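You operate a simulated robot arm through the tools that you are given. There is no shell and no other tool.

You are at the controls of a simulated robot arm. One attempt, no reset.

JOB
Rinse pump four's line with water into the bucket, then switch off.
Fine: press the water key first, run 0.6 to 2.5 litres and hang the nozzle back on its hook before you switch off.

Only the result counts: the job must be done as asked and must still hold three seconds after the hand-in. Knocking over, shifting, dropping, spilling or breaking anything else fails it.

ROBOT AND FRAMES
A 6-joint arm with a two-finger gripper, fixed in place. Base frame: the origin is on the floor under the middle of its stand, x ahead of it, y to its left, z up. Units: m, degrees, N and s.
It reaches about 1.572 m from its shoulder. Its first joint turns from -166.0 to 166.0 degrees. Payload 2.45 kg.
The tool frame sits at the grasp point between the pads (the TCP): z along the fingers, y along the line on which they close. The tips reach 0.02 m beyond it. The gripper opens to 0.14 m; its body begins 0.168 m behind the TCP.
Orientation is that of the tool frame in the base frame, as a unit quaternion [x, y, z, w]. With the fingers straight down and closing along the base's y, the tool's x points along the base's -x, its y along +y and its z along -z.

CONTROLS
- The arm moves only by the tool drive_tool. Its argument "targets" is a list that holds one entry, the list of rows, each a list of 7 numbers: the finger opening in m, from 0 to 0.14, then the shift along the base's x, y, z in m, then the turn, a rotation vector about the base's x, y, z in degrees. In form: [[[grip, dx, dy, dz, rx, ry, rz], ...]]. A call has 1 to 20 rows; each row shifts and turns the commanded pose from where the row before left it. Each row takes 0.2 s and may step no farther than 0.05 m and 8.6 degrees from the row before; otherwise, or with a gripper value out of range, the whole call is refused. A pose out of reach is approached as far as the arm can. The call stops where the force on the tool passes 40 N (or 10 N more than at its start, if that is more) or the arm is blocked; 0.2 s more then pass. Each finger travels about 0.045 m/s and halts on what it meets, pressing with about 22 N; the grip force reading is that of the motor and also rises with nothing between the fingers. The clock runs only during rows and for 0.2 s after the last one: add rows that do not move to give the fingers time. The reply holds the time, the measured pose of the TCP, the force on the tool along the base axes, the opening and the grip force, in the units named above and with some noise, with the torque about the TCP (base axes, N m) and any sound that the robot's microphone picked up.
- Cameras (640 x 400 px; columns grow to the right, rows downward): "scene" is fixed at [0.0503, 0.6523, 1.8443]; the picture's right is [-0.49, -0.87, 0.00], its down [-0.51, 0.28, -0.82] and it looks along [0.71, -0.40, -0.58] (base axes); focal length 324 px, centre (320, 200). "wrist" rides on the gripper at [0.078, 0.011, -0.209] in the tool frame; the picture's right is [-0.14, 0.99, 0.00], its down [-0.92, -0.13, -0.37] and it looks along [-0.36, -0.05, 0.93] (tool axes); focal length 280 px, centre (320, 200). There is no depth. A picture from a camera that has moved, and an enlarged one, comes with that camera's place and axes in the base frame and with its lens.
- snapshot(camera): a new picture of that camera. No time passes.
- enlarge(camera, box): a new picture of the part [left, top, right, bottom] of that camera's present view, enlarged. No time passes.
- sign_off(): hands the job in; it is judged then, once.

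Places have to be worked out from the pictures, the camera data and where the tool is seen. Open the gripper and draw the arm clear of the work before you hand the job in, unless the task says otherwise.

The tools are called as name(argument=value, ...) on one line, values as JSON. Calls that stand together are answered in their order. drive_tool: Moves the arm, as the interface text tells. Its arguments: {"type":"object","properties":{"targets":{"type":"array"}},"required":["targets"]} The other tools are called the same way: snapshot (camera) takes a picture; enlarge (camera, box) takes an enlarged picture of a part of a camera's view; sign_off () hands the job in.

At the start:

```text
t: 0.0
eef_pos: [0.5257, -0.2075, 1.5328]
ee_rot: [0.0, 1.0, 0.001, 0.0]
ft_force: [-0.8, -0.5, -0.3]
ft_torque: [0.03, 0.04, 0.03]
gripper_width: 0.1399
grasp_force: 0.1
```

scene: 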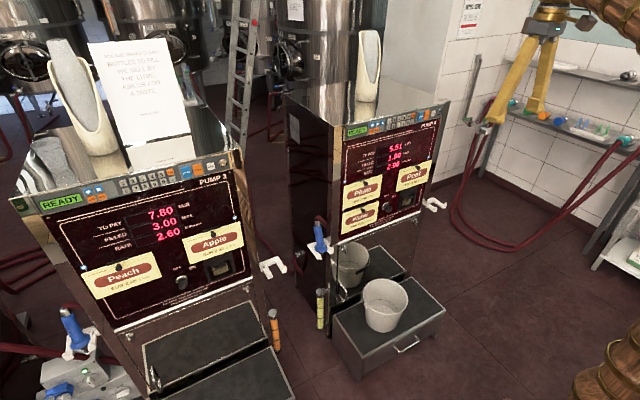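
wrist: 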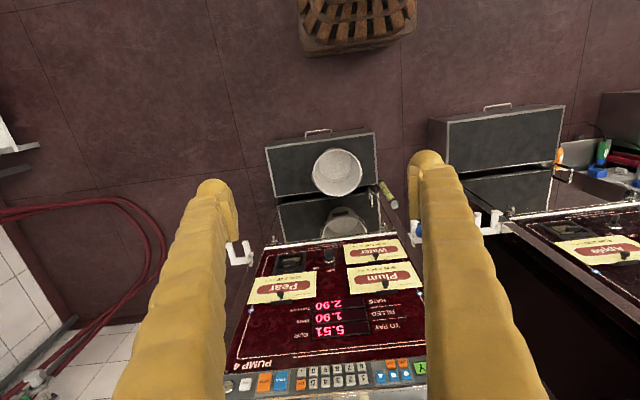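

The pictures show two pump dispensers, and pump 4 is on the right with the bucket on its tray. I'll zoom in on pump four's panel, keys, nozzle and hooks before I move.

enlarge(camera="scene", box=[330, 90, 460, 240])

enlarge(camera="scene", box=[280, 190, 460, 360])

enlarge(camera="wrist", box=[220, 120, 440, 270])

enlarge(camera="wrist", box=[220, 250, 440, 400])

enlarge(camera="scene", box=[0, 170, 290, 400])

```text
2.67 times, centred on (395, 165) of scene
camera zoom: at [0.0503, 0.6523, 1.8443], right [-0.49, -0.87, 0.0], down [-0.51, 0.28, -0.82], along [0.71, -0.4, -0.58], focal length 863 px, centre (120, 293)
```

zoom: 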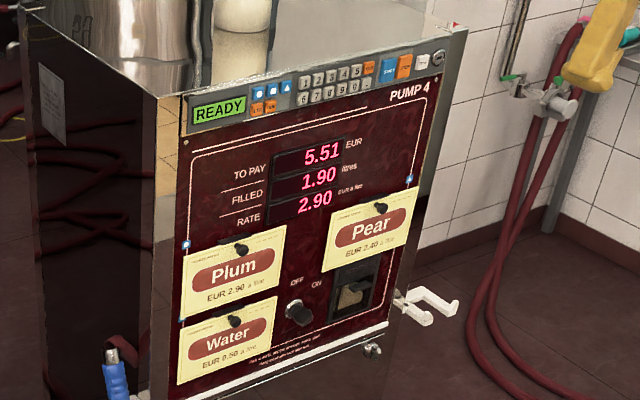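

```text
2.35 times, centred on (370, 275) of scene
camera zoom: at [0.0503, 0.6523, 1.8443], right [-0.49, -0.87, 0.0], down [-0.51, 0.28, -0.82], along [0.71, -0.4, -0.58], focal length 761 px, centre (202, 24)
```

zoom: 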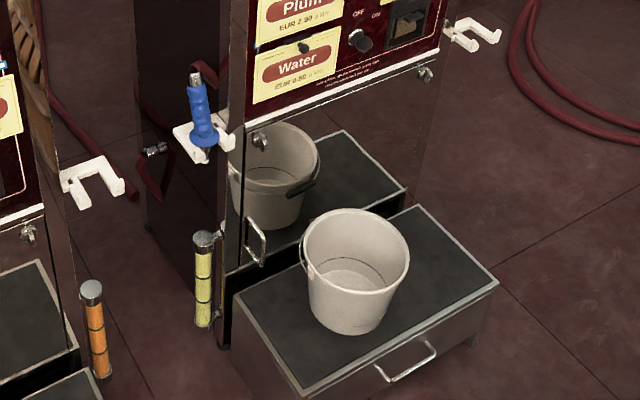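

```text
2.67 times, centred on (330, 195) of wrist
camera zoom: at [0.4478, -0.1976, 1.7415], right [0.14, 0.99, 0.0], down [0.92, -0.13, 0.37], along [0.36, -0.05, -0.93], focal length 748 px, centre (293, 213)
```

zoom: 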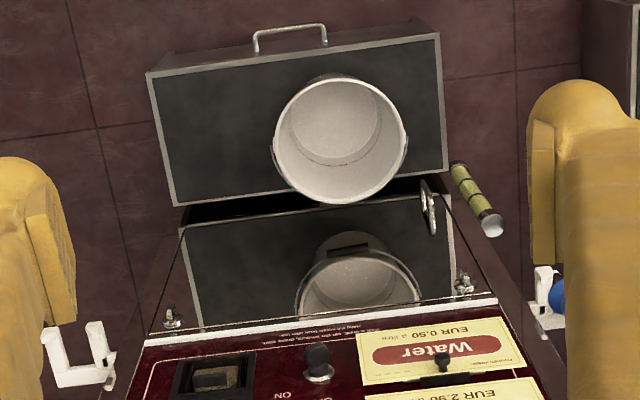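

```text
2.67 times, centred on (330, 325) of wrist
camera zoom: at [0.4478, -0.1976, 1.7415], right [0.14, 0.99, 0.0], down [0.92, -0.13, 0.37], along [0.36, -0.05, -0.93], focal length 748 px, centre (293, -133)
```

zoom: 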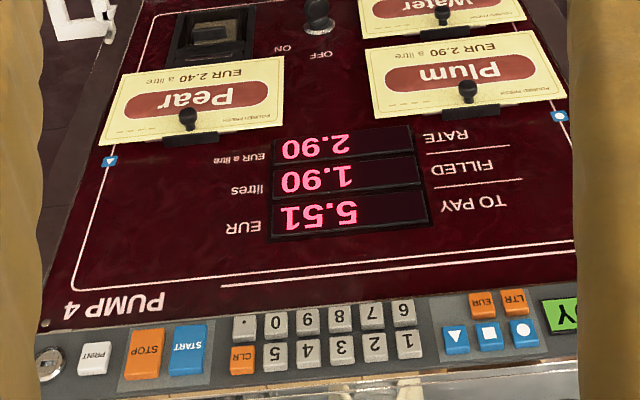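

```text
1.74 times, centred on (145, 285) of scene
camera zoom: at [0.0503, 0.6523, 1.8443], right [-0.49, -0.87, 0.0], down [-0.51, 0.28, -0.82], along [0.71, -0.4, -0.58], focal length 563 px, centre (624, 52)
```

zoom: 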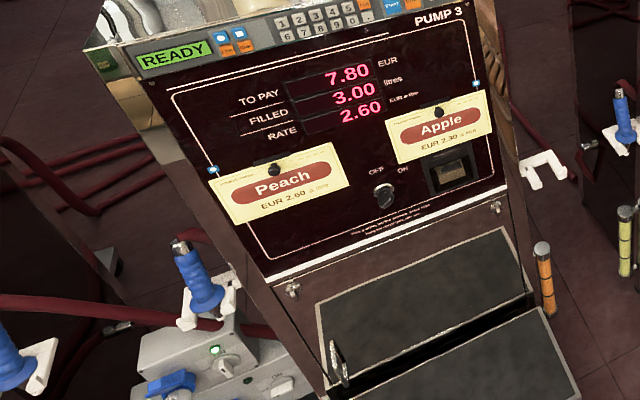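

Rough triangulation puts the water key near (0.97, -0.08, 0.96), the OFF/ON knob near (0.98, -0.24, 0.91) and START near (0.98, -0.36, 1.35). Next I'll look more closely at the switch, the nozzle and the posted notices.

enlarge(camera="scene", box=[370, 170, 450, 220])

enlarge(camera="wrist", box=[270, 235, 350, 285])

enlarge(camera="scene", box=[300, 205, 350, 265])

enlarge(camera="scene", box=[80, 30, 200, 170])

enlarge(camera="scene", box=[440, 0, 640, 150])

enlarge(camera="wrist", box=[340, 230, 430, 300])

enlarge(camera="wrist", box=[400, 120, 640, 280])

```text
8.00 times, centred on (410, 195) of scene
camera zoom: at [0.0503, 0.6523, 1.8443], right [-0.49, -0.87, 0.0], down [-0.51, 0.28, -0.82], along [0.71, -0.4, -0.58], focal length 2588 px, centre (-400, 240)
```

zoom: 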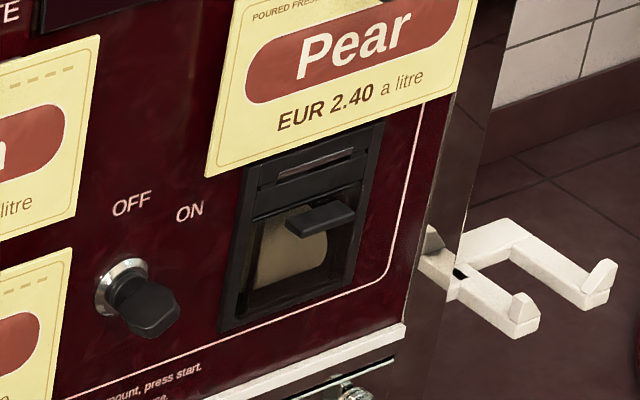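

```text
8.00 times, centred on (310, 260) of wrist
camera zoom: at [0.4478, -0.1976, 1.7415], right [0.14, 0.99, 0.0], down [0.92, -0.13, 0.37], along [0.36, -0.05, -0.93], focal length 2243 px, centre (400, -280)
```

zoom: 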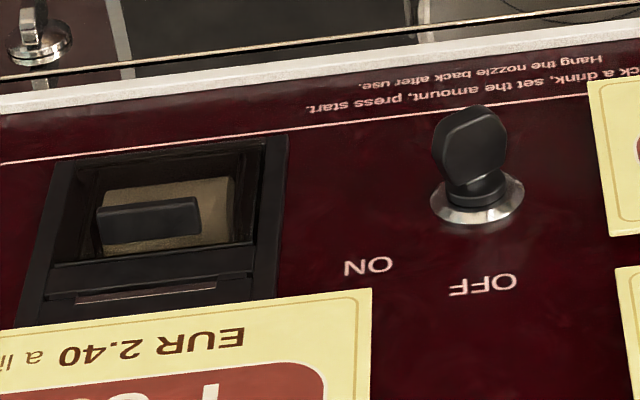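

```text
6.67 times, centred on (325, 235) of scene
camera zoom: at [0.0503, 0.6523, 1.8443], right [-0.49, -0.87, 0.0], down [-0.51, 0.28, -0.82], along [0.71, -0.4, -0.58], focal length 2156 px, centre (287, -33)
```

zoom: 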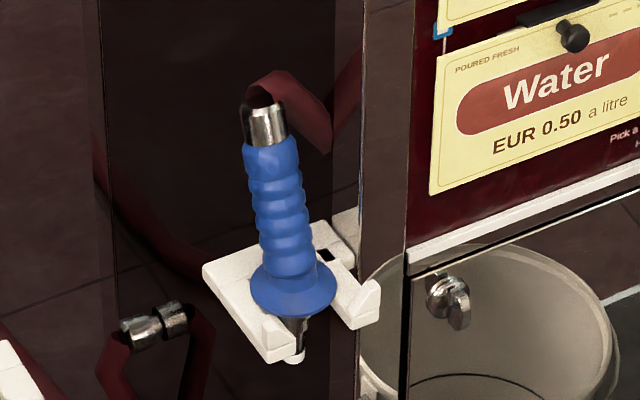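

```text
2.86 times, centred on (140, 100) of scene
camera zoom: at [0.0503, 0.6523, 1.8443], right [-0.49, -0.87, 0.0], down [-0.51, 0.28, -0.82], along [0.71, -0.4, -0.58], focal length 924 px, centre (834, 486)
```

zoom: 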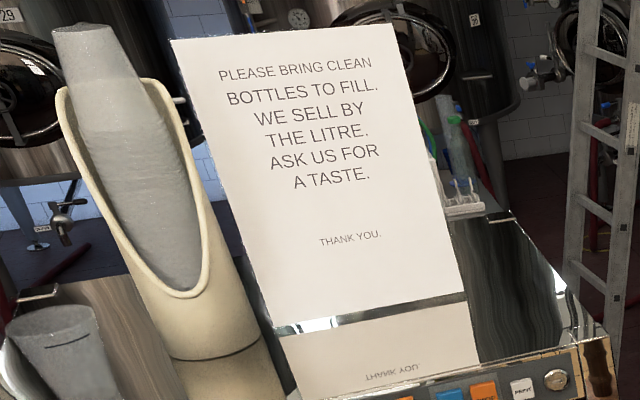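

```text
2.67 times, centred on (540, 75) of scene
camera zoom: at [0.0503, 0.6523, 1.8443], right [-0.49, -0.87, 0.0], down [-0.51, 0.28, -0.82], along [0.71, -0.4, -0.58], focal length 863 px, centre (-267, 533)
```

zoom: 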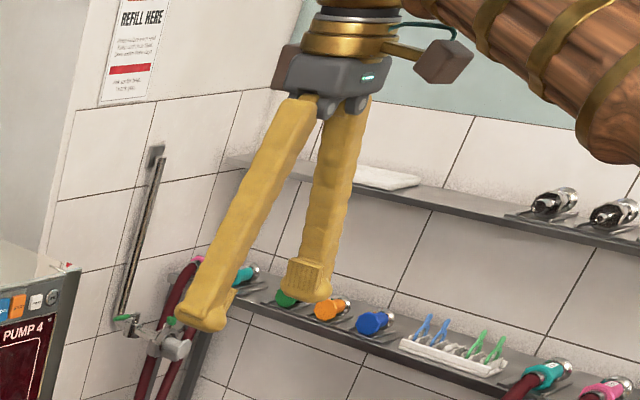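

```text
5.71 times, centred on (385, 265) of wrist
camera zoom: at [0.4478, -0.1976, 1.7415], right [0.14, 0.99, 0.0], down [0.92, -0.13, 0.37], along [0.36, -0.05, -0.93], focal length 1602 px, centre (-51, -171)
```

zoom: 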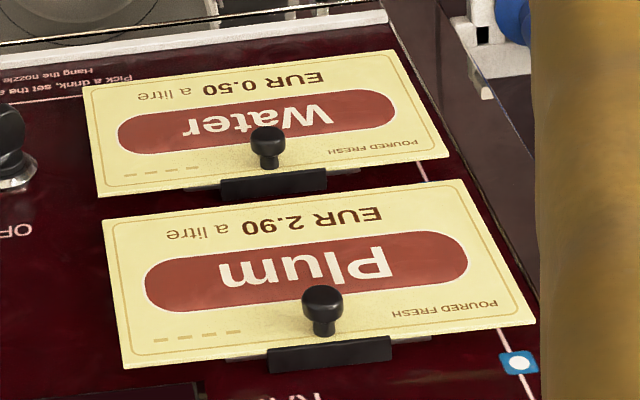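

```text
2.50 times, centred on (520, 200) of wrist
camera zoom: at [0.4478, -0.1976, 1.7415], right [0.14, 0.99, 0.0], down [0.92, -0.13, 0.37], along [0.36, -0.05, -0.93], focal length 701 px, centre (-180, 200)
```

zoom: 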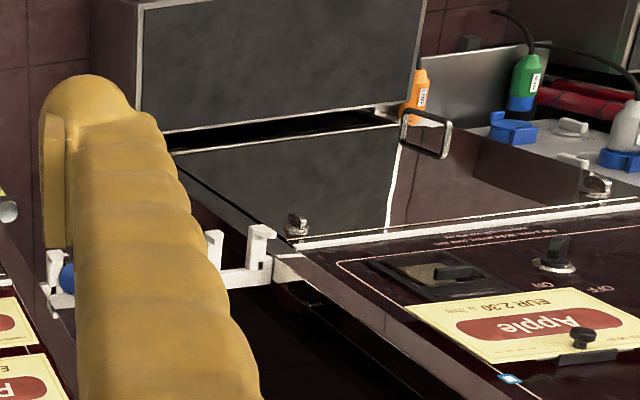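

The panel text reads "Pick a drink, set the amount, press start. Hang the nozzle back after use." I'll read the poster and the keypad in detail, then move for closer views.

enlarge(camera="scene", box=[455, 0, 500, 40])

enlarge(camera="scene", box=[340, 95, 460, 160])

enlarge(camera="wrist", box=[215, 345, 335, 400])

enlarge(camera="wrist", box=[325, 345, 445, 400])

enlarge(camera="scene", box=[270, 0, 310, 30])

```text
10.00 times, centred on (478, 20) of scene
camera zoom: at [0.0503, 0.6523, 1.8443], right [-0.49, -0.87, 0.0], down [-0.51, 0.28, -0.82], along [0.71, -0.4, -0.58], focal length 3235 px, centre (-1255, 2000)
```

zoom: 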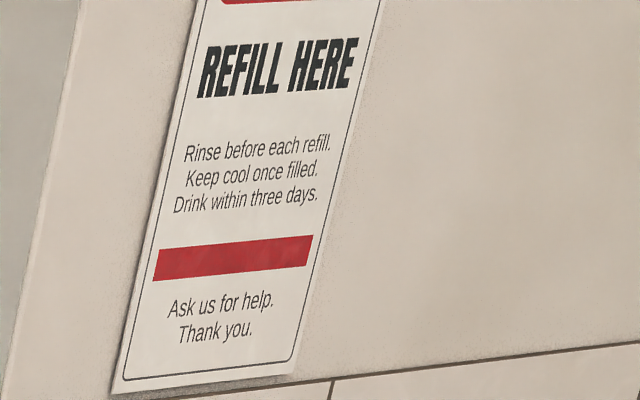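

```text
5.33 times, centred on (400, 128) of scene
camera zoom: at [0.0503, 0.6523, 1.8443], right [-0.49, -0.87, 0.0], down [-0.51, 0.28, -0.82], along [0.71, -0.4, -0.58], focal length 1725 px, centre (-107, 587)
```

zoom: 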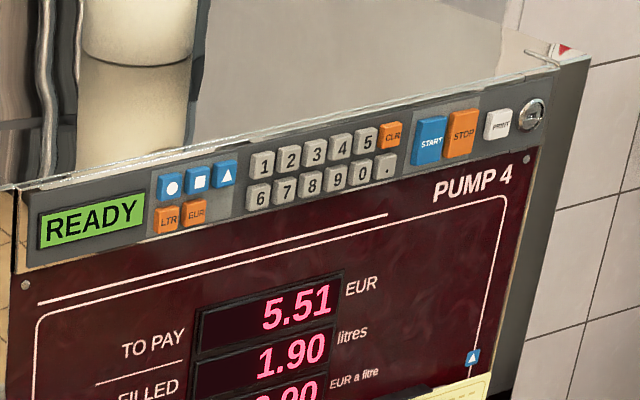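

```text
5.33 times, centred on (275, 372) of wrist
camera zoom: at [0.4478, -0.1976, 1.7415], right [0.14, 0.99, 0.0], down [0.92, -0.13, 0.37], along [0.36, -0.05, -0.93], focal length 1495 px, centre (560, -720)
```

zoom: 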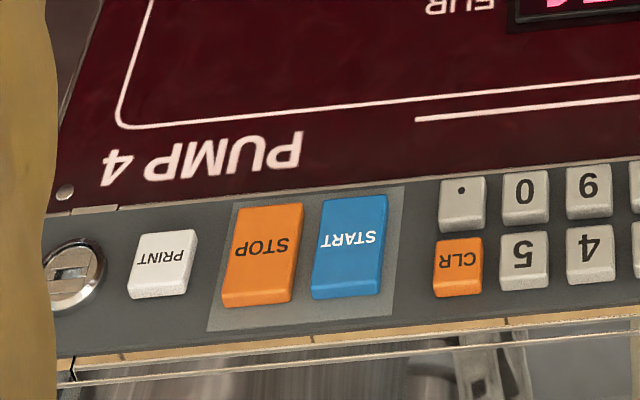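

```text
5.33 times, centred on (385, 372) of wrist
camera zoom: at [0.4478, -0.1976, 1.7415], right [0.14, 0.99, 0.0], down [0.92, -0.13, 0.37], along [0.36, -0.05, -0.93], focal length 1495 px, centre (-27, -720)
```

zoom: 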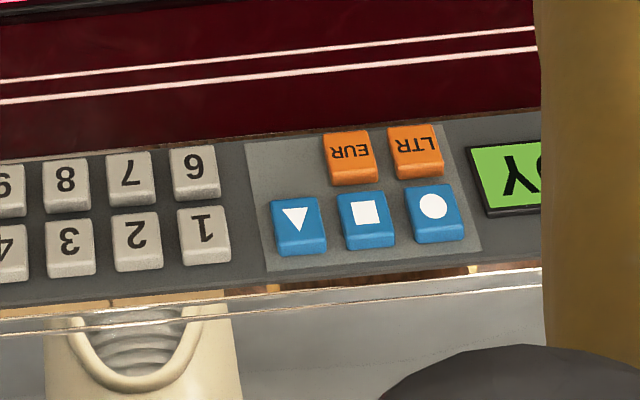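

```text
13.33 times, centred on (290, 15) of scene
camera zoom: at [0.0503, 0.6523, 1.8443], right [-0.49, -0.87, 0.0], down [-0.51, 0.28, -0.82], along [0.71, -0.4, -0.58], focal length 4313 px, centre (720, 2667)
```

zoom: 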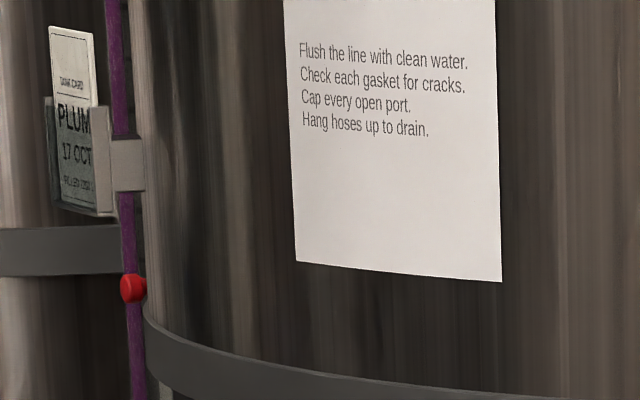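

The keypad has drink keys marked ●, ■ and ▲, and small blue tags by the cards probably tie each drink to a key. I'll enlarge those tags.

enlarge(camera="scene", box=[336, 172, 368, 192])

enlarge(camera="scene", box=[330, 198, 362, 218])

enlarge(camera="scene", box=[420, 148, 444, 163])

enlarge(camera="wrist", box=[405, 280, 429, 295])

enlarge(camera="wrist", box=[240, 300, 264, 315])

enlarge(camera="wrist", box=[388, 240, 420, 270])

```text
16.00 times, centred on (352, 182) of scene
camera zoom: at [0.0503, 0.6523, 1.8443], right [-0.49, -0.87, 0.0], down [-0.51, 0.28, -0.82], along [0.71, -0.4, -0.58], focal length 5176 px, centre (-192, 488)
```

zoom: 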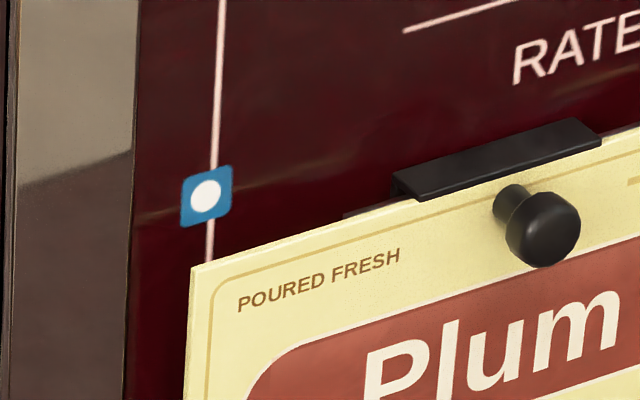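

```text
16.00 times, centred on (346, 208) of scene
camera zoom: at [0.0503, 0.6523, 1.8443], right [-0.49, -0.87, 0.0], down [-0.51, 0.28, -0.82], along [0.71, -0.4, -0.58], focal length 5176 px, centre (-96, 72)
```

zoom: 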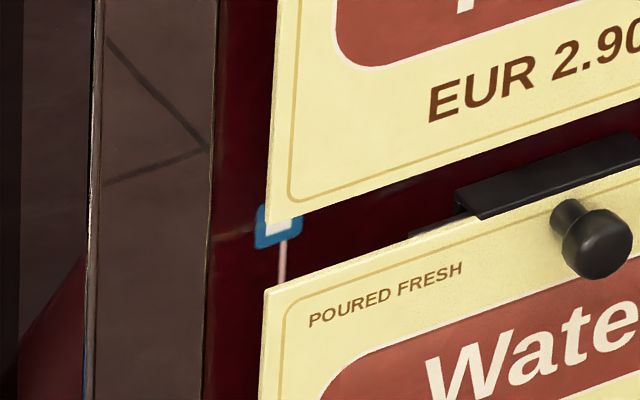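

```text
16.00 times, centred on (432, 156) of scene
camera zoom: at [0.0503, 0.6523, 1.8443], right [-0.49, -0.87, 0.0], down [-0.51, 0.28, -0.82], along [0.71, -0.4, -0.58], focal length 5176 px, centre (-1472, 912)
```

zoom: 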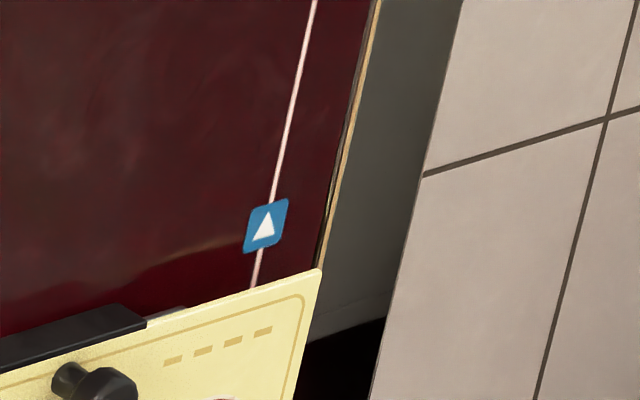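

```text
16.00 times, centred on (417, 288) of wrist
camera zoom: at [0.4478, -0.1976, 1.7415], right [0.14, 0.99, 0.0], down [0.92, -0.13, 0.37], along [0.36, -0.05, -0.93], focal length 4486 px, centre (-1232, -1200)
```

zoom: 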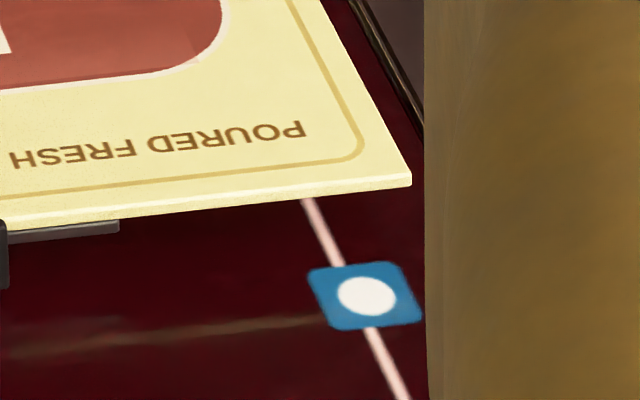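

```text
16.00 times, centred on (252, 308) of wrist
camera zoom: at [0.4478, -0.1976, 1.7415], right [0.14, 0.99, 0.0], down [0.92, -0.13, 0.37], along [0.36, -0.05, -0.93], focal length 4486 px, centre (1408, -1520)
```

zoom: 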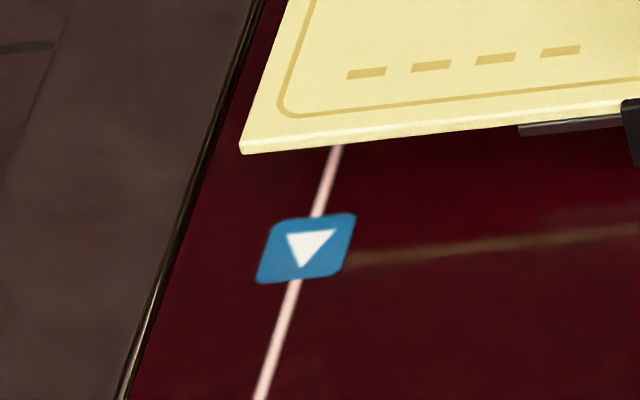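

```text
13.33 times, centred on (404, 255) of wrist
camera zoom: at [0.4478, -0.1976, 1.7415], right [0.14, 0.99, 0.0], down [0.92, -0.13, 0.37], along [0.36, -0.05, -0.93], focal length 3738 px, centre (-800, -533)
```

zoom: 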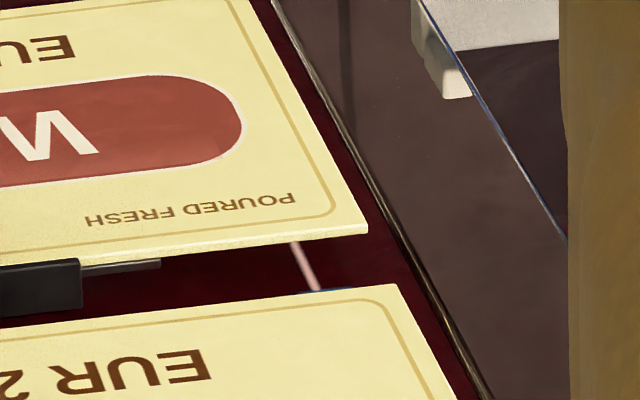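

The tags show ● for Plum, ■ for Water and ▲ for Pear, so the water key is the middle blue key (■), at roughly (0.983, -0.126, 1.358). I'll check the fingertip shape next, since the keys are only about 19 mm wide.

enlarge(camera="wrist", box=[180, 150, 300, 230])

enlarge(camera="wrist", box=[380, 130, 500, 210])

enlarge(camera="scene", box=[470, 60, 570, 130])

```text
5.00 times, centred on (240, 190) of wrist
camera zoom: at [0.4478, -0.1976, 1.7415], right [0.14, 0.99, 0.0], down [0.92, -0.13, 0.37], along [0.36, -0.05, -0.93], focal length 1402 px, centre (720, 250)
```

zoom: 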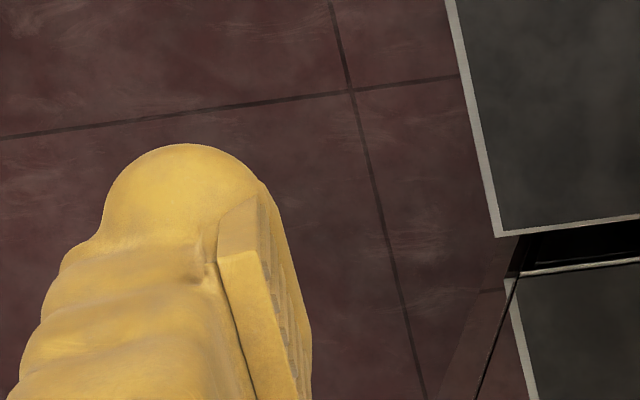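

```text
5.00 times, centred on (440, 170) of wrist
camera zoom: at [0.4478, -0.1976, 1.7415], right [0.14, 0.99, 0.0], down [0.92, -0.13, 0.37], along [0.36, -0.05, -0.93], focal length 1402 px, centre (-280, 350)
```

zoom: 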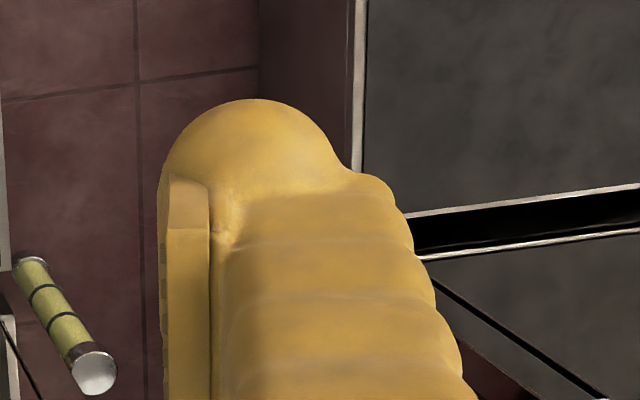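

```text
5.71 times, centred on (520, 95) of scene
camera zoom: at [0.0503, 0.6523, 1.8443], right [-0.49, -0.87, 0.0], down [-0.51, 0.28, -0.82], along [0.71, -0.4, -0.58], focal length 1848 px, centre (-823, 800)
```

zoom: 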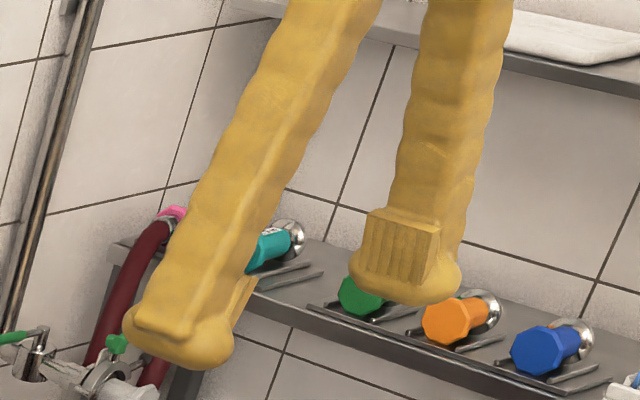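

The fingertips are rounded domes, which suits pressing keys. I'll swing the hand to point at the panel (+x) while closing the fingers, stopping well short of pump four.

drive_tool(targets=[[[0.1, 0.02, 0.006, -0.01, 0, -8.2, 0], [0.06, 0.02, 0.006, -0.01, 0, -8.2, 0], [0.02, 0.02, 0.006, -0.01, 0, -8.2, 0], [0.0, 0.02, 0.006, -0.01, 0, -8.2, 0], [0.0, 0.02, 0.006, -0.01, 0, -8.2, 0], [0.0, 0.02, 0.006, -0.01, 0, -8.2, 0], [0.0, 0.02, 0.006, -0.01, 0, -8.2, 0], [0.0, 0.02, 0.006, -0.01, 0, -8.2, 0], [0.0, 0.02, 0.006, -0.01, 0, -8.2, 0], [0.0, 0.02, 0.006, -0.01, 0, -8.1, 0], [0.0, 0.02, 0.006, -0.01, 0, -8.1, 0], [0.0, 0.0, 0.0, 0.0, 0, 0, 0]]])

```text
t: 1.9
eef_pos: [0.7464, -0.1873, 1.3572]
ee_rot: [0.013, 0.87, 0.02, 0.492]
ft_force: [0.7, 0.7, -0.5]
ft_torque: [-0.01, -0.01, -0.01]
gripper_width: 0.0001
grasp_force: 17.0
stopped in row 9: the arm was blocked; the commanded pose is now the measured one
```

The move stopped at row 9 as "blocked", with almost no force on the tool. I'll look at both views.

snapshot(camera="scene")

snapshot(camera="wrist")

```text
taken
```

scene: 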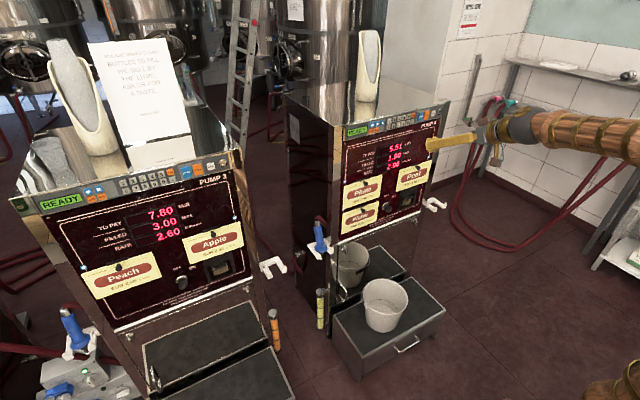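

```text
taken
camera wrist: at [0.5269, -0.1781, 1.3969], right [0.07, 0.98, 0.17], down [0.16, -0.18, 0.97], along [0.98, -0.04, -0.17], focal length 280 px, centre (320, 200)
```

wrist: 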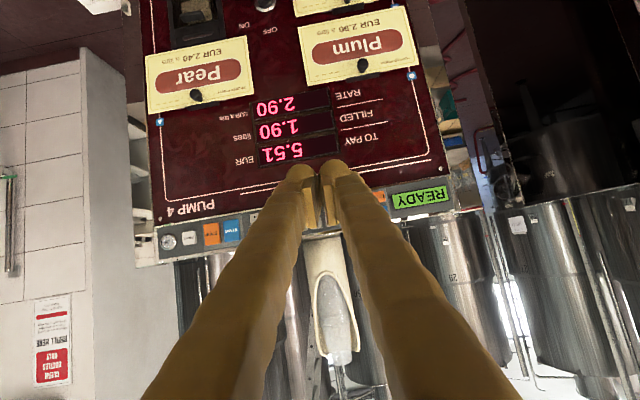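

The hand lagged the command by about 9 cm, so the arm is probably near a folded or slow configuration. I'll continue with smaller turns while moving slightly up and forward.

drive_tool(targets=[[[0.0, 0.01, 0.0, 0.02, 0, -3, 0], [0.0, 0.01, 0.0, 0.02, 0, -3, 0], [0.0, 0.0, 0.0, 0.02, 0, -3, 0], [0.0, 0.0, 0.0, 0.02, 0, -3, 0], [0.0, 0.0, 0.0, 0.0, 0, 0, 0]]])

```text
t: 3.1
eef_pos: [0.7726, -0.1895, 1.4254]
ee_rot: [0.012, 0.817, 0.024, 0.576]
ft_force: [0.0, 0.3, 0.0]
ft_torque: [0.01, 0.0, 0.02]
gripper_width: 0.0
grasp_force: 22.6
```

That worked: the hand is now about 20° below horizontal. I'll keep turning it towards horizontal in small steps.

drive_tool(targets=[[[0.0, 0.0, 0.005, 0.0, 0, -3, 0], [0.0, 0.0, 0.005, 0.0, 0, -3, 0], [0.0, 0.0, 0.005, 0.0, 0, -3, 0], [0.0, 0.0, 0.005, 0.0, 0, -3, 0], [0.0, 0.0, 0.005, 0.0, 0, -3, 0], [0.0, 0.0, 0.005, 0.0, 0, -3, 0], [0.0, 0.0, 0.0, 0.0, 0, 0, 0], [0.0, 0.0, 0.0, 0.0, 0, 0, 0]]])

snapshot(camera="wrist")

snapshot(camera="scene")

```text
t: 4.9
eef_pos: [0.7739, -0.1592, 1.4243]
ee_rot: [0.009, 0.719, 0.025, 0.695]
ft_force: [-1.2, 0.4, 0.2]
ft_torque: [-0.01, -0.01, -0.01]
gripper_width: 0.0
grasp_force: 21.8
```

```text
taken
camera wrist: at [0.5627, -0.149, 1.3521], right [-0.02, 0.98, 0.19], down [-0.33, -0.18, 0.93], along [0.94, -0.05, 0.33], focal length 280 px, centre (320, 200)
```

wrist: 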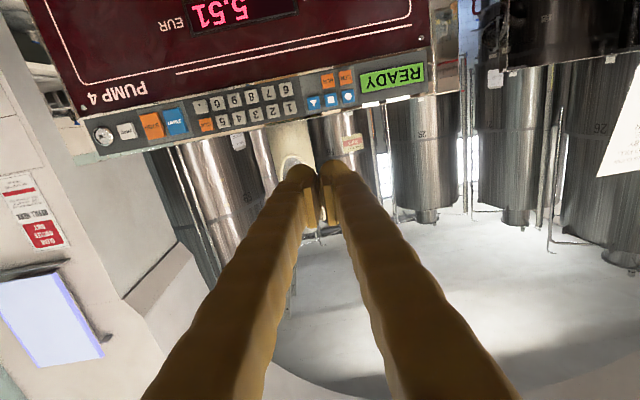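

```text
taken
```

scene: 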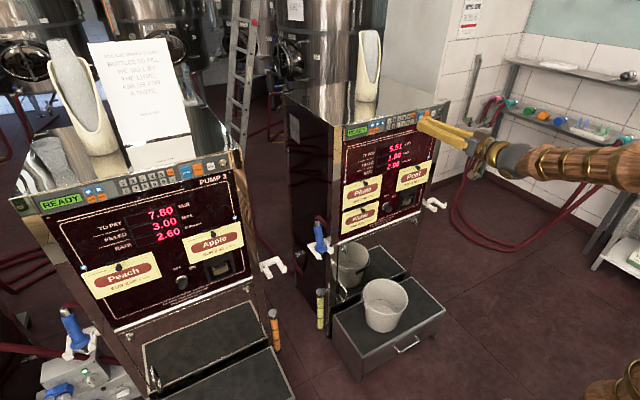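

The hand is now horizontal and facing the panel. I'll zoom the wrist view on the keypad to fix the key positions.

enlarge(camera="wrist", box=[270, 50, 430, 150])

enlarge(camera="wrist", box=[80, 70, 240, 170])

enlarge(camera="wrist", box=[270, 140, 370, 210])

enlarge(camera="scene", box=[340, 100, 460, 160])

```text
4.00 times, centred on (350, 100) of wrist
camera zoom: at [0.5627, -0.149, 1.3521], right [-0.02, 0.98, 0.19], down [-0.33, -0.18, 0.93], along [0.94, -0.05, 0.33], focal length 1122 px, centre (200, 600)
```

zoom: 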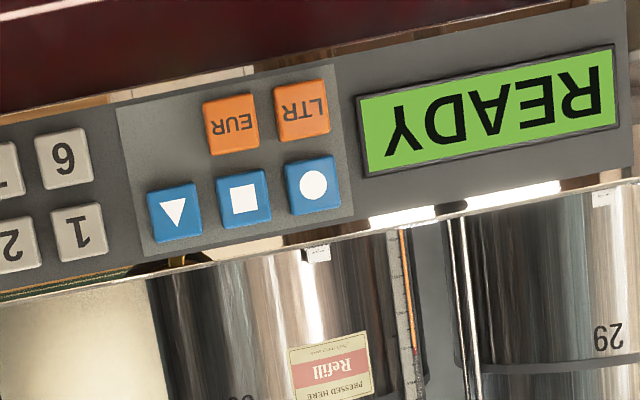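

```text
4.00 times, centred on (160, 120) of wrist
camera zoom: at [0.5627, -0.149, 1.3521], right [-0.02, 0.98, 0.19], down [-0.33, -0.18, 0.93], along [0.94, -0.05, 0.33], focal length 1122 px, centre (960, 520)
```

zoom: 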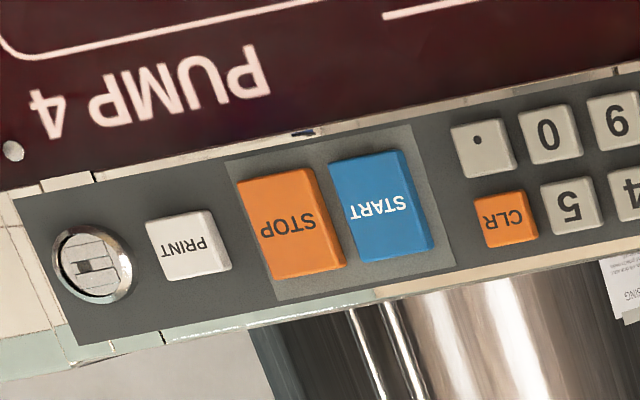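

```text
5.71 times, centred on (320, 175) of wrist
camera zoom: at [0.5627, -0.149, 1.3521], right [-0.02, 0.98, 0.19], down [-0.33, -0.18, 0.93], along [0.94, -0.05, 0.33], focal length 1602 px, centre (320, 343)
```

zoom: 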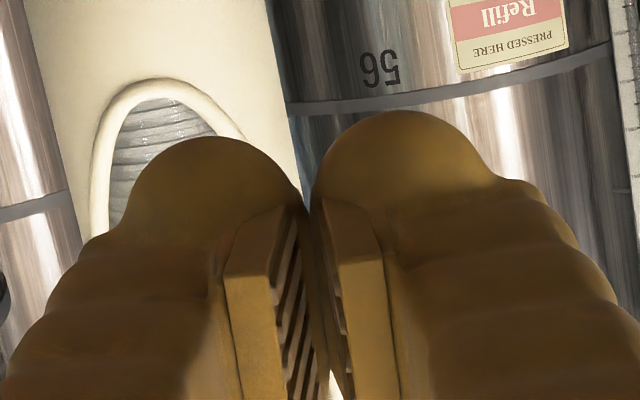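

```text
5.33 times, centred on (400, 130) of scene
camera zoom: at [0.0503, 0.6523, 1.8443], right [-0.49, -0.87, 0.0], down [-0.51, 0.28, -0.82], along [0.71, -0.4, -0.58], focal length 1725 px, centre (-107, 573)
```

zoom: 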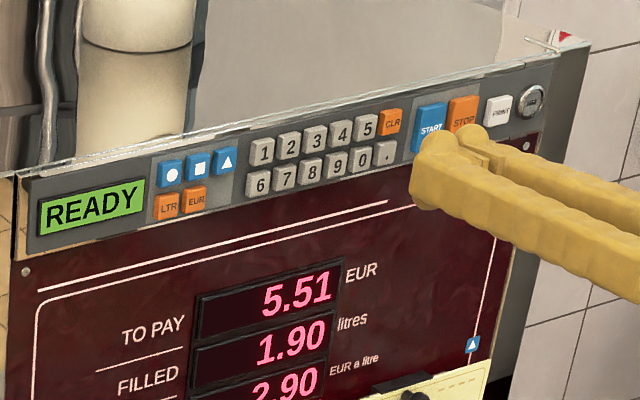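

The ■ key is at about (0.983, -0.127, 1.356), and each dome is about 24 mm wide, roughly 14 mm either side of the tool axis. I'll yaw the hand -25° so the left dome leads, and stop about 8 cm short of the key.

drive_tool(targets=[[[0.0, 0.012, 0.0028, -0.0085, 0, 0, -3.1], [0.0, 0.012, 0.0028, -0.0085, 0, 0, -3.1], [0.0, 0.012, 0.0028, -0.0085, 0, 0, -3.1], [0.0, 0.012, 0.0028, -0.0085, 0, 0, -3.1], [0.0, 0.012, 0.0028, -0.0085, 0, 0, -3.1], [0.0, 0.012, 0.0028, -0.0085, 0, 0, -3.1], [0.0, 0.012, 0.0028, -0.0085, 0, 0, -3.1], [0.0, 0.012, 0.0028, -0.0085, 0, 0, -3.1], [0.0, 0.0, 0.0, 0.0, 0, 0, 0], [0.0, 0.0, 0.0, 0.0, 0, 0, 0]]])

snapshot(camera="wrist")

enlarge(camera="scene", box=[340, 100, 460, 160])

```text
t: 7.1
eef_pos: [0.8035, -0.1776, 1.4134]
ee_rot: [0.067, 0.713, -0.037, 0.697]
ft_force: [-0.4, 0.1, 0.2]
ft_torque: [0.02, -0.04, -0.01]
gripper_width: 0.0
grasp_force: 22.3
out of reach, approached as far as the arm can: row 3, 4, 5, 6, 7, 8
```

```text
taken
camera wrist: at [0.5967, -0.1337, 1.3403], right [0.15, 0.97, 0.18], down [-0.37, -0.11, 0.92], along [0.92, -0.2, 0.34], focal length 280 px, centre (320, 200)
```

wrist: 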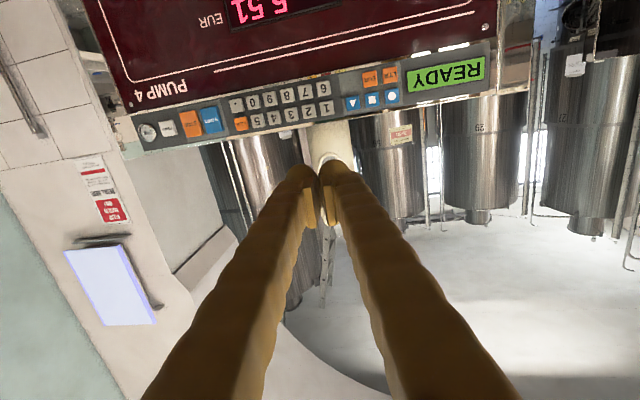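

```text
5.33 times, centred on (400, 130) of scene
camera zoom: at [0.0503, 0.6523, 1.8443], right [-0.49, -0.87, 0.0], down [-0.51, 0.28, -0.82], along [0.71, -0.4, -0.58], focal length 1725 px, centre (-107, 573)
```

zoom: 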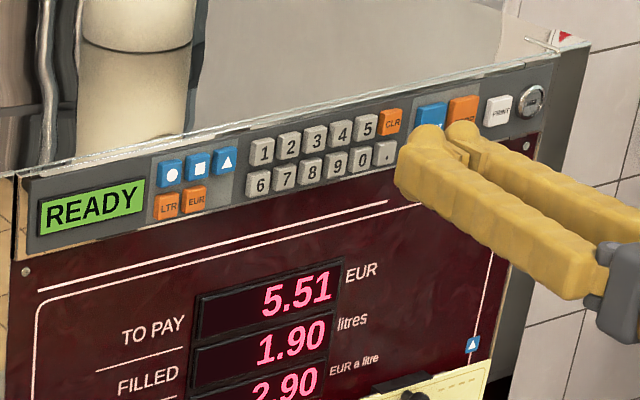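

The arm says the -25° yaw is out of reach; it only got to about -8°. I'll turn the yaw back positive in small steps to learn how the command tracks and where the limit is.

drive_tool(targets=[[[0.0, 0.0, 0.0, 0.0, 0, 0, 3.1], [0.0, 0.0, 0.0, 0.0, 0, 0, 3.1], [0.0, 0.0, 0.0, 0.0, 0, 0, 3.1], [0.0, 0.0, 0.0, 0.0, 0, 0, 0]]])

```text
t: 8.1
eef_pos: [0.804, -0.1795, 1.414]
ee_rot: [0.01, 0.716, 0.02, 0.698]
ft_force: [1.0, -0.3, -0.5]
ft_torque: [0.01, 0.02, 0.01]
gripper_width: 0.0
grasp_force: 21.9
```

The command resets to the measured pose when a limit is hit. I'll try moving down and forward with no yaw to see what can be reached.

drive_tool(targets=[[[0.0, 0.01, 0.006, -0.01, 0, 0, 0], [0.0, 0.01, 0.006, -0.01, 0, 0, 0], [0.0, 0.01, 0.006, -0.01, 0, 0, 0], [0.0, 0.01, 0.006, -0.01, 0, 0, 0], [0.0, 0.01, 0.006, -0.01, 0, 0, 0], [0.0, 0.01, 0.006, -0.006, 0, 0, 0], [0.0, 0.0, 0.0, 0.0, 0, 0, 0]]])

```text
t: 9.7
eef_pos: [0.8629, -0.1429, 1.3592]
ee_rot: [0.009, 0.716, 0.02, 0.698]
ft_force: [-0.3, 0.4, 0.3]
ft_torque: [0.04, 0.01, 0.01]
gripper_width: 0.0003
grasp_force: 21.1
```

That position is reachable. I'll try yawing +24° in place, so the right-hand dome leads instead.

drive_tool(targets=[[[0.0, 0.0, 0.0, 0.0, 0, 0, 3], [0.0, 0.0, 0.0, 0.0, 0, 0, 3], [0.0, 0.0, 0.0, 0.0, 0, 0, 3], [0.0, 0.0, 0.0, 0.0, 0, 0, 3], [0.0, 0.0, 0.0, 0.0, 0, 0, 3], [0.0, 0.0, 0.0, 0.0, 0, 0, 3], [0.0, 0.0, 0.0, 0.0, 0, 0, 3], [0.0, 0.0, 0.0, 0.0, 0, 0, 3], [0.0, 0.0, 0.0, 0.0, 0, 0, 0], [0.0, 0.0, 0.0, 0.0, 0, 0, 0]]])

snapshot(camera="wrist")

snapshot(camera="scene")

```text
t: 11.9
eef_pos: [0.863, -0.1433, 1.3569]
ee_rot: [-0.14, 0.702, 0.164, 0.679]
ft_force: [-0.2, 0.2, 0.4]
ft_torque: [0.0, 0.01, -0.05]
gripper_width: 0.0001
grasp_force: 22.2
```

```text
taken
camera wrist: at [0.6665, -0.2196, 1.2839], right [-0.41, 0.89, 0.18], down [-0.24, -0.3, 0.92], along [0.88, 0.34, 0.34], focal length 280 px, centre (320, 200)
```

wrist: 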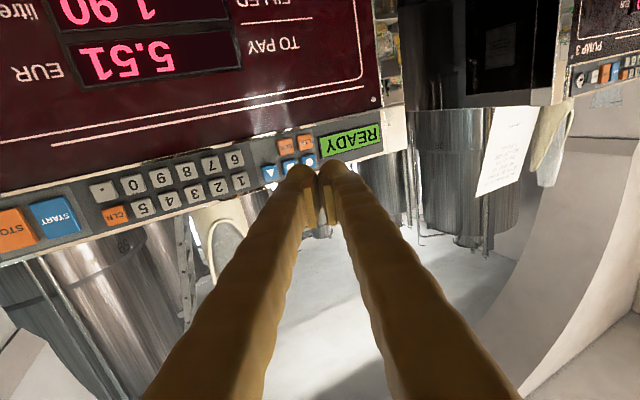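

```text
taken
```

scene: 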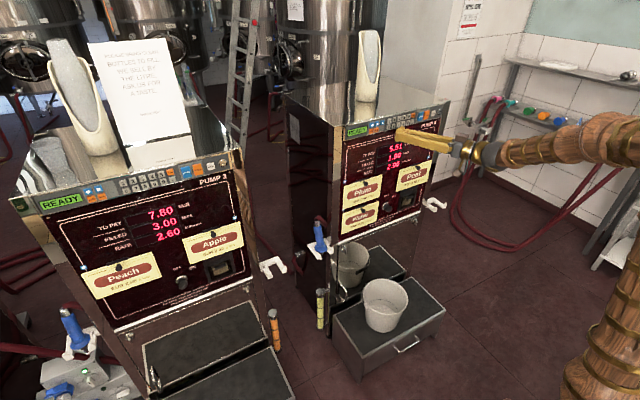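

The +24° yaw works. I'll zoom in to refine the ■ key position and the dome geometry from here.

enlarge(camera="wrist", box=[240, 120, 400, 220])

enlarge(camera="scene", box=[360, 105, 440, 155])

enlarge(camera="wrist", box=[0, 140, 160, 240])

```text
4.00 times, centred on (320, 170) of wrist
camera zoom: at [0.6665, -0.2196, 1.2839], right [-0.41, 0.89, 0.18], down [-0.24, -0.3, 0.92], along [0.88, 0.34, 0.34], focal length 1122 px, centre (320, 320)
```

zoom: 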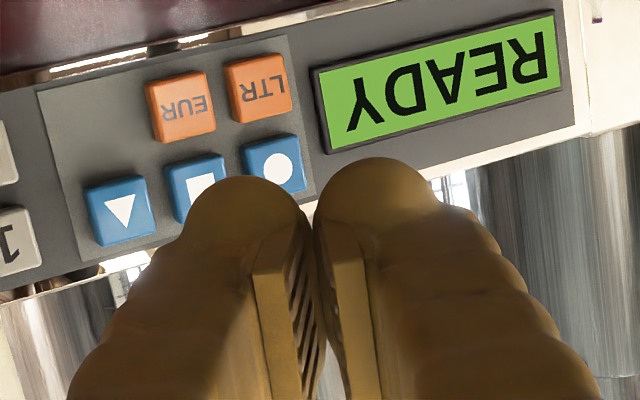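

```text
8.00 times, centred on (400, 130) of scene
camera zoom: at [0.0503, 0.6523, 1.8443], right [-0.49, -0.87, 0.0], down [-0.51, 0.28, -0.82], along [0.71, -0.4, -0.58], focal length 2588 px, centre (-320, 760)
```

zoom: 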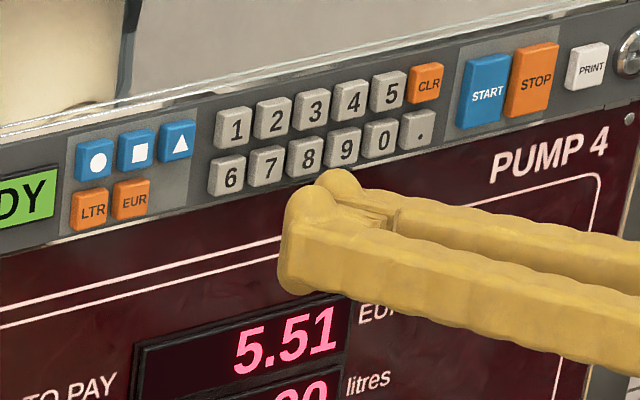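

```text
4.00 times, centred on (80, 190) of wrist
camera zoom: at [0.6665, -0.2196, 1.2839], right [-0.41, 0.89, 0.18], down [-0.24, -0.3, 0.92], along [0.88, 0.34, 0.34], focal length 1122 px, centre (1280, 240)
```

zoom: 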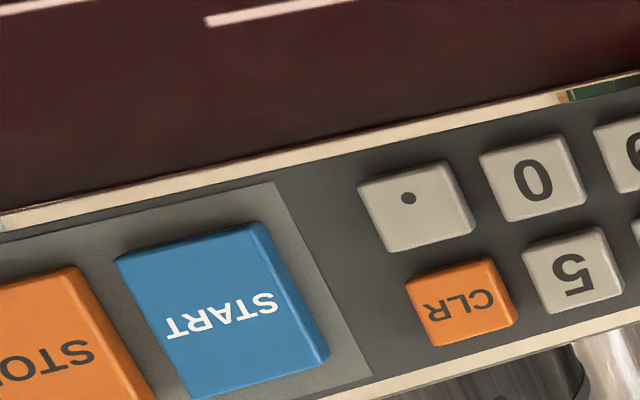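

The tips are elongated: about 45 mm along tool x (vertical at the moment) and about 24 mm along tool y. A flat press would therefore also hit EUR or LTR below ■. I'll pitch the hand up about 30° so only the lower corner of the leading finger touches ■, in view of the wrist camera.

drive_tool(targets=[[[0.0, 0.0, 0.0, 0.0, 1.257, -2.72, 0], [0.0, 0.0, 0.0, 0.0, 1.257, -2.72, 0], [0.0, 0.0, 0.0, 0.0, 1.257, -2.72, 0], [0.0, 0.0, 0.0, 0.0, 1.257, -2.72, 0], [0.0, 0.0, 0.0, 0.0, 1.257, -2.72, 0], [0.0, 0.0, 0.0, 0.0, 1.257, -2.72, 0], [0.0, 0.0, 0.0, 0.0, 1.257, -2.72, 0], [0.0, 0.0, 0.0, 0.0, 1.257, -2.72, 0], [0.0, 0.0, 0.0, 0.0, 1.257, -2.72, 0], [0.0, 0.0, 0.0, 0.0, 1.257, -2.72, 0], [0.0, 0.0, 0.0, 0.0, 0, 0, 0], [0.0, 0.0, 0.0, 0.0, 0, 0, 0]]])

snapshot(camera="wrist")

snapshot(camera="scene")

```text
t: 14.5
eef_pos: [0.8636, -0.1425, 1.3578]
ee_rot: [-0.1, 0.5, 0.204, 0.836]
ft_force: [-0.2, -0.9, -0.4]
ft_torque: [-0.03, -0.01, 0.0]
gripper_width: 0.0001
grasp_force: 21.8
```

```text
taken
camera wrist: at [0.7247, -0.193, 1.1884], right [-0.49, 0.86, 0.16], down [-0.62, -0.47, 0.63], along [0.61, 0.21, 0.76], focal length 280 px, centre (320, 200)
```

wrist: 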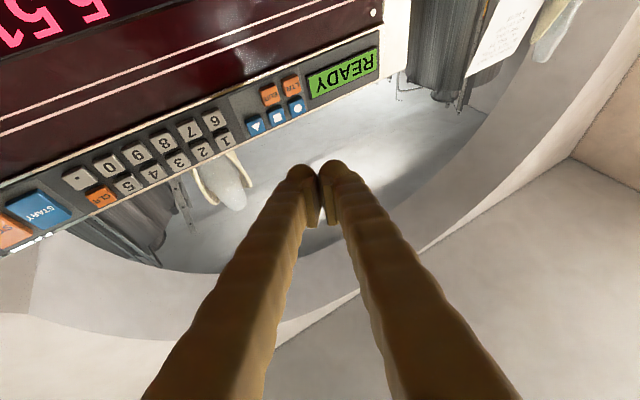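

```text
taken
```

scene: 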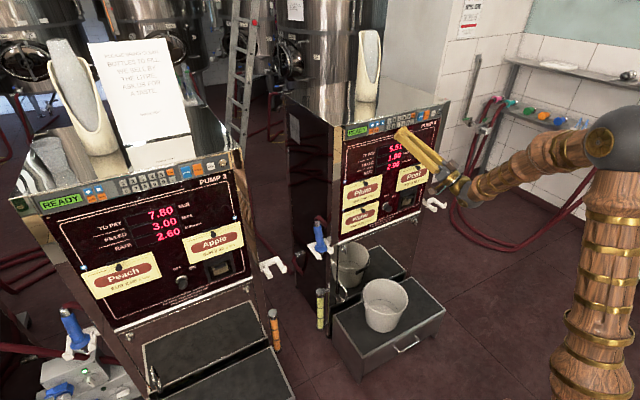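

The pitch worked, so the lower corner of the leading fingertip is now forward. I'll zoom in to locate that tip and the ■ key.

enlarge(camera="scene", box=[360, 105, 440, 155])

enlarge(camera="wrist", box=[230, 70, 390, 230])

```text
8.00 times, centred on (400, 130) of scene
camera zoom: at [0.0503, 0.6523, 1.8443], right [-0.49, -0.87, 0.0], down [-0.51, 0.28, -0.82], along [0.71, -0.4, -0.58], focal length 2588 px, centre (-320, 760)
```

zoom: 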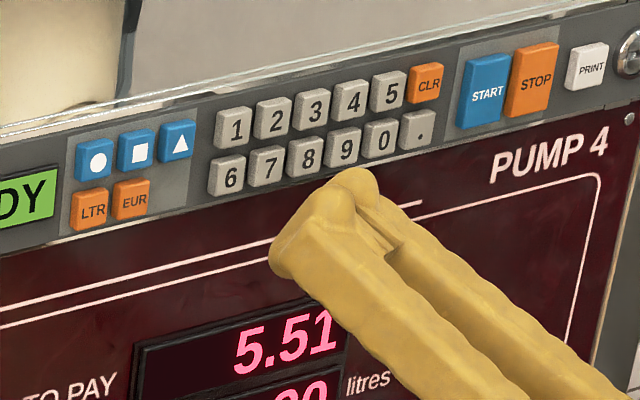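

```text
2.50 times, centred on (310, 150) of wrist
camera zoom: at [0.7247, -0.193, 1.1884], right [-0.49, 0.86, 0.16], down [-0.62, -0.47, 0.63], along [0.61, 0.21, 0.76], focal length 701 px, centre (345, 325)
```

zoom: 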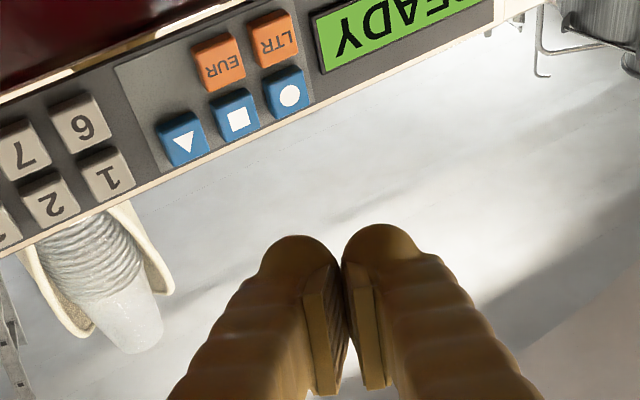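

My best estimate for ■ is (0.985, -0.127, 1.352), and the leading corner sits at about TCP + (0.030, -0.005, -0.009). I'll move to about 2 cm short of the key and check the alignment.

drive_tool(targets=[[[0.0, 0.01, 0.005, 0.001, 0, 0, 0], [0.0, 0.014, 0.005, 0.001, 0, 0, 0], [0.0, 0.014, 0.005, 0.001, 0, 0, 0], [0.0, 0.014, 0.0055, 0.0, 0, 0, 0], [0.0, 0.014, 0.0, 0.0, 0, 0, 0], [0.0, 0.005, 0.0, 0.0, 0, 0, 0], [0.0, 0.0, 0.0, 0.0, 0, 0, 0]]])

enlarge(camera="scene", box=[360, 105, 440, 155])

enlarge(camera="wrist", box=[230, 90, 390, 230])

```text
t: 16.1
eef_pos: [0.9349, -0.1219, 1.362]
ee_rot: [-0.099, 0.502, 0.202, 0.835]
ft_force: [-0.6, 0.1, -0.7]
ft_torque: [0.03, 0.0, 0.03]
gripper_width: 0.0
grasp_force: 22.5
```

```text
8.00 times, centred on (400, 130) of scene
camera zoom: at [0.0503, 0.6523, 1.8443], right [-0.49, -0.87, 0.0], down [-0.51, 0.28, -0.82], along [0.71, -0.4, -0.58], focal length 2588 px, centre (-320, 760)
```

zoom: 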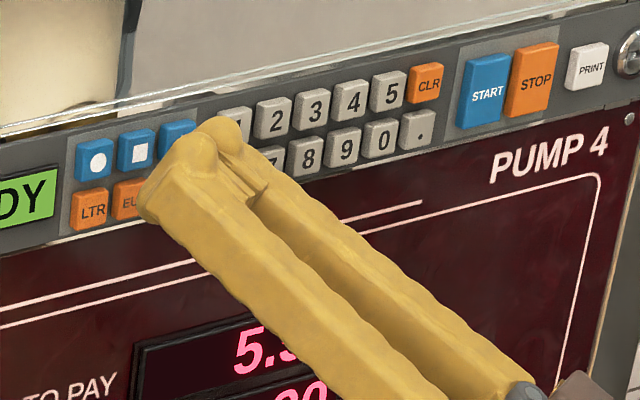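

```text
2.86 times, centred on (310, 160) of wrist
camera zoom: at [0.796, -0.172, 1.1922], right [-0.49, 0.86, 0.16], down [-0.62, -0.47, 0.63], along [0.61, 0.21, 0.76], focal length 801 px, centre (349, 314)
```

zoom: 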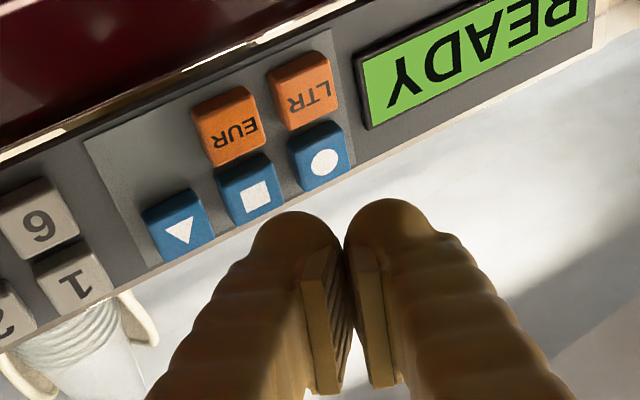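

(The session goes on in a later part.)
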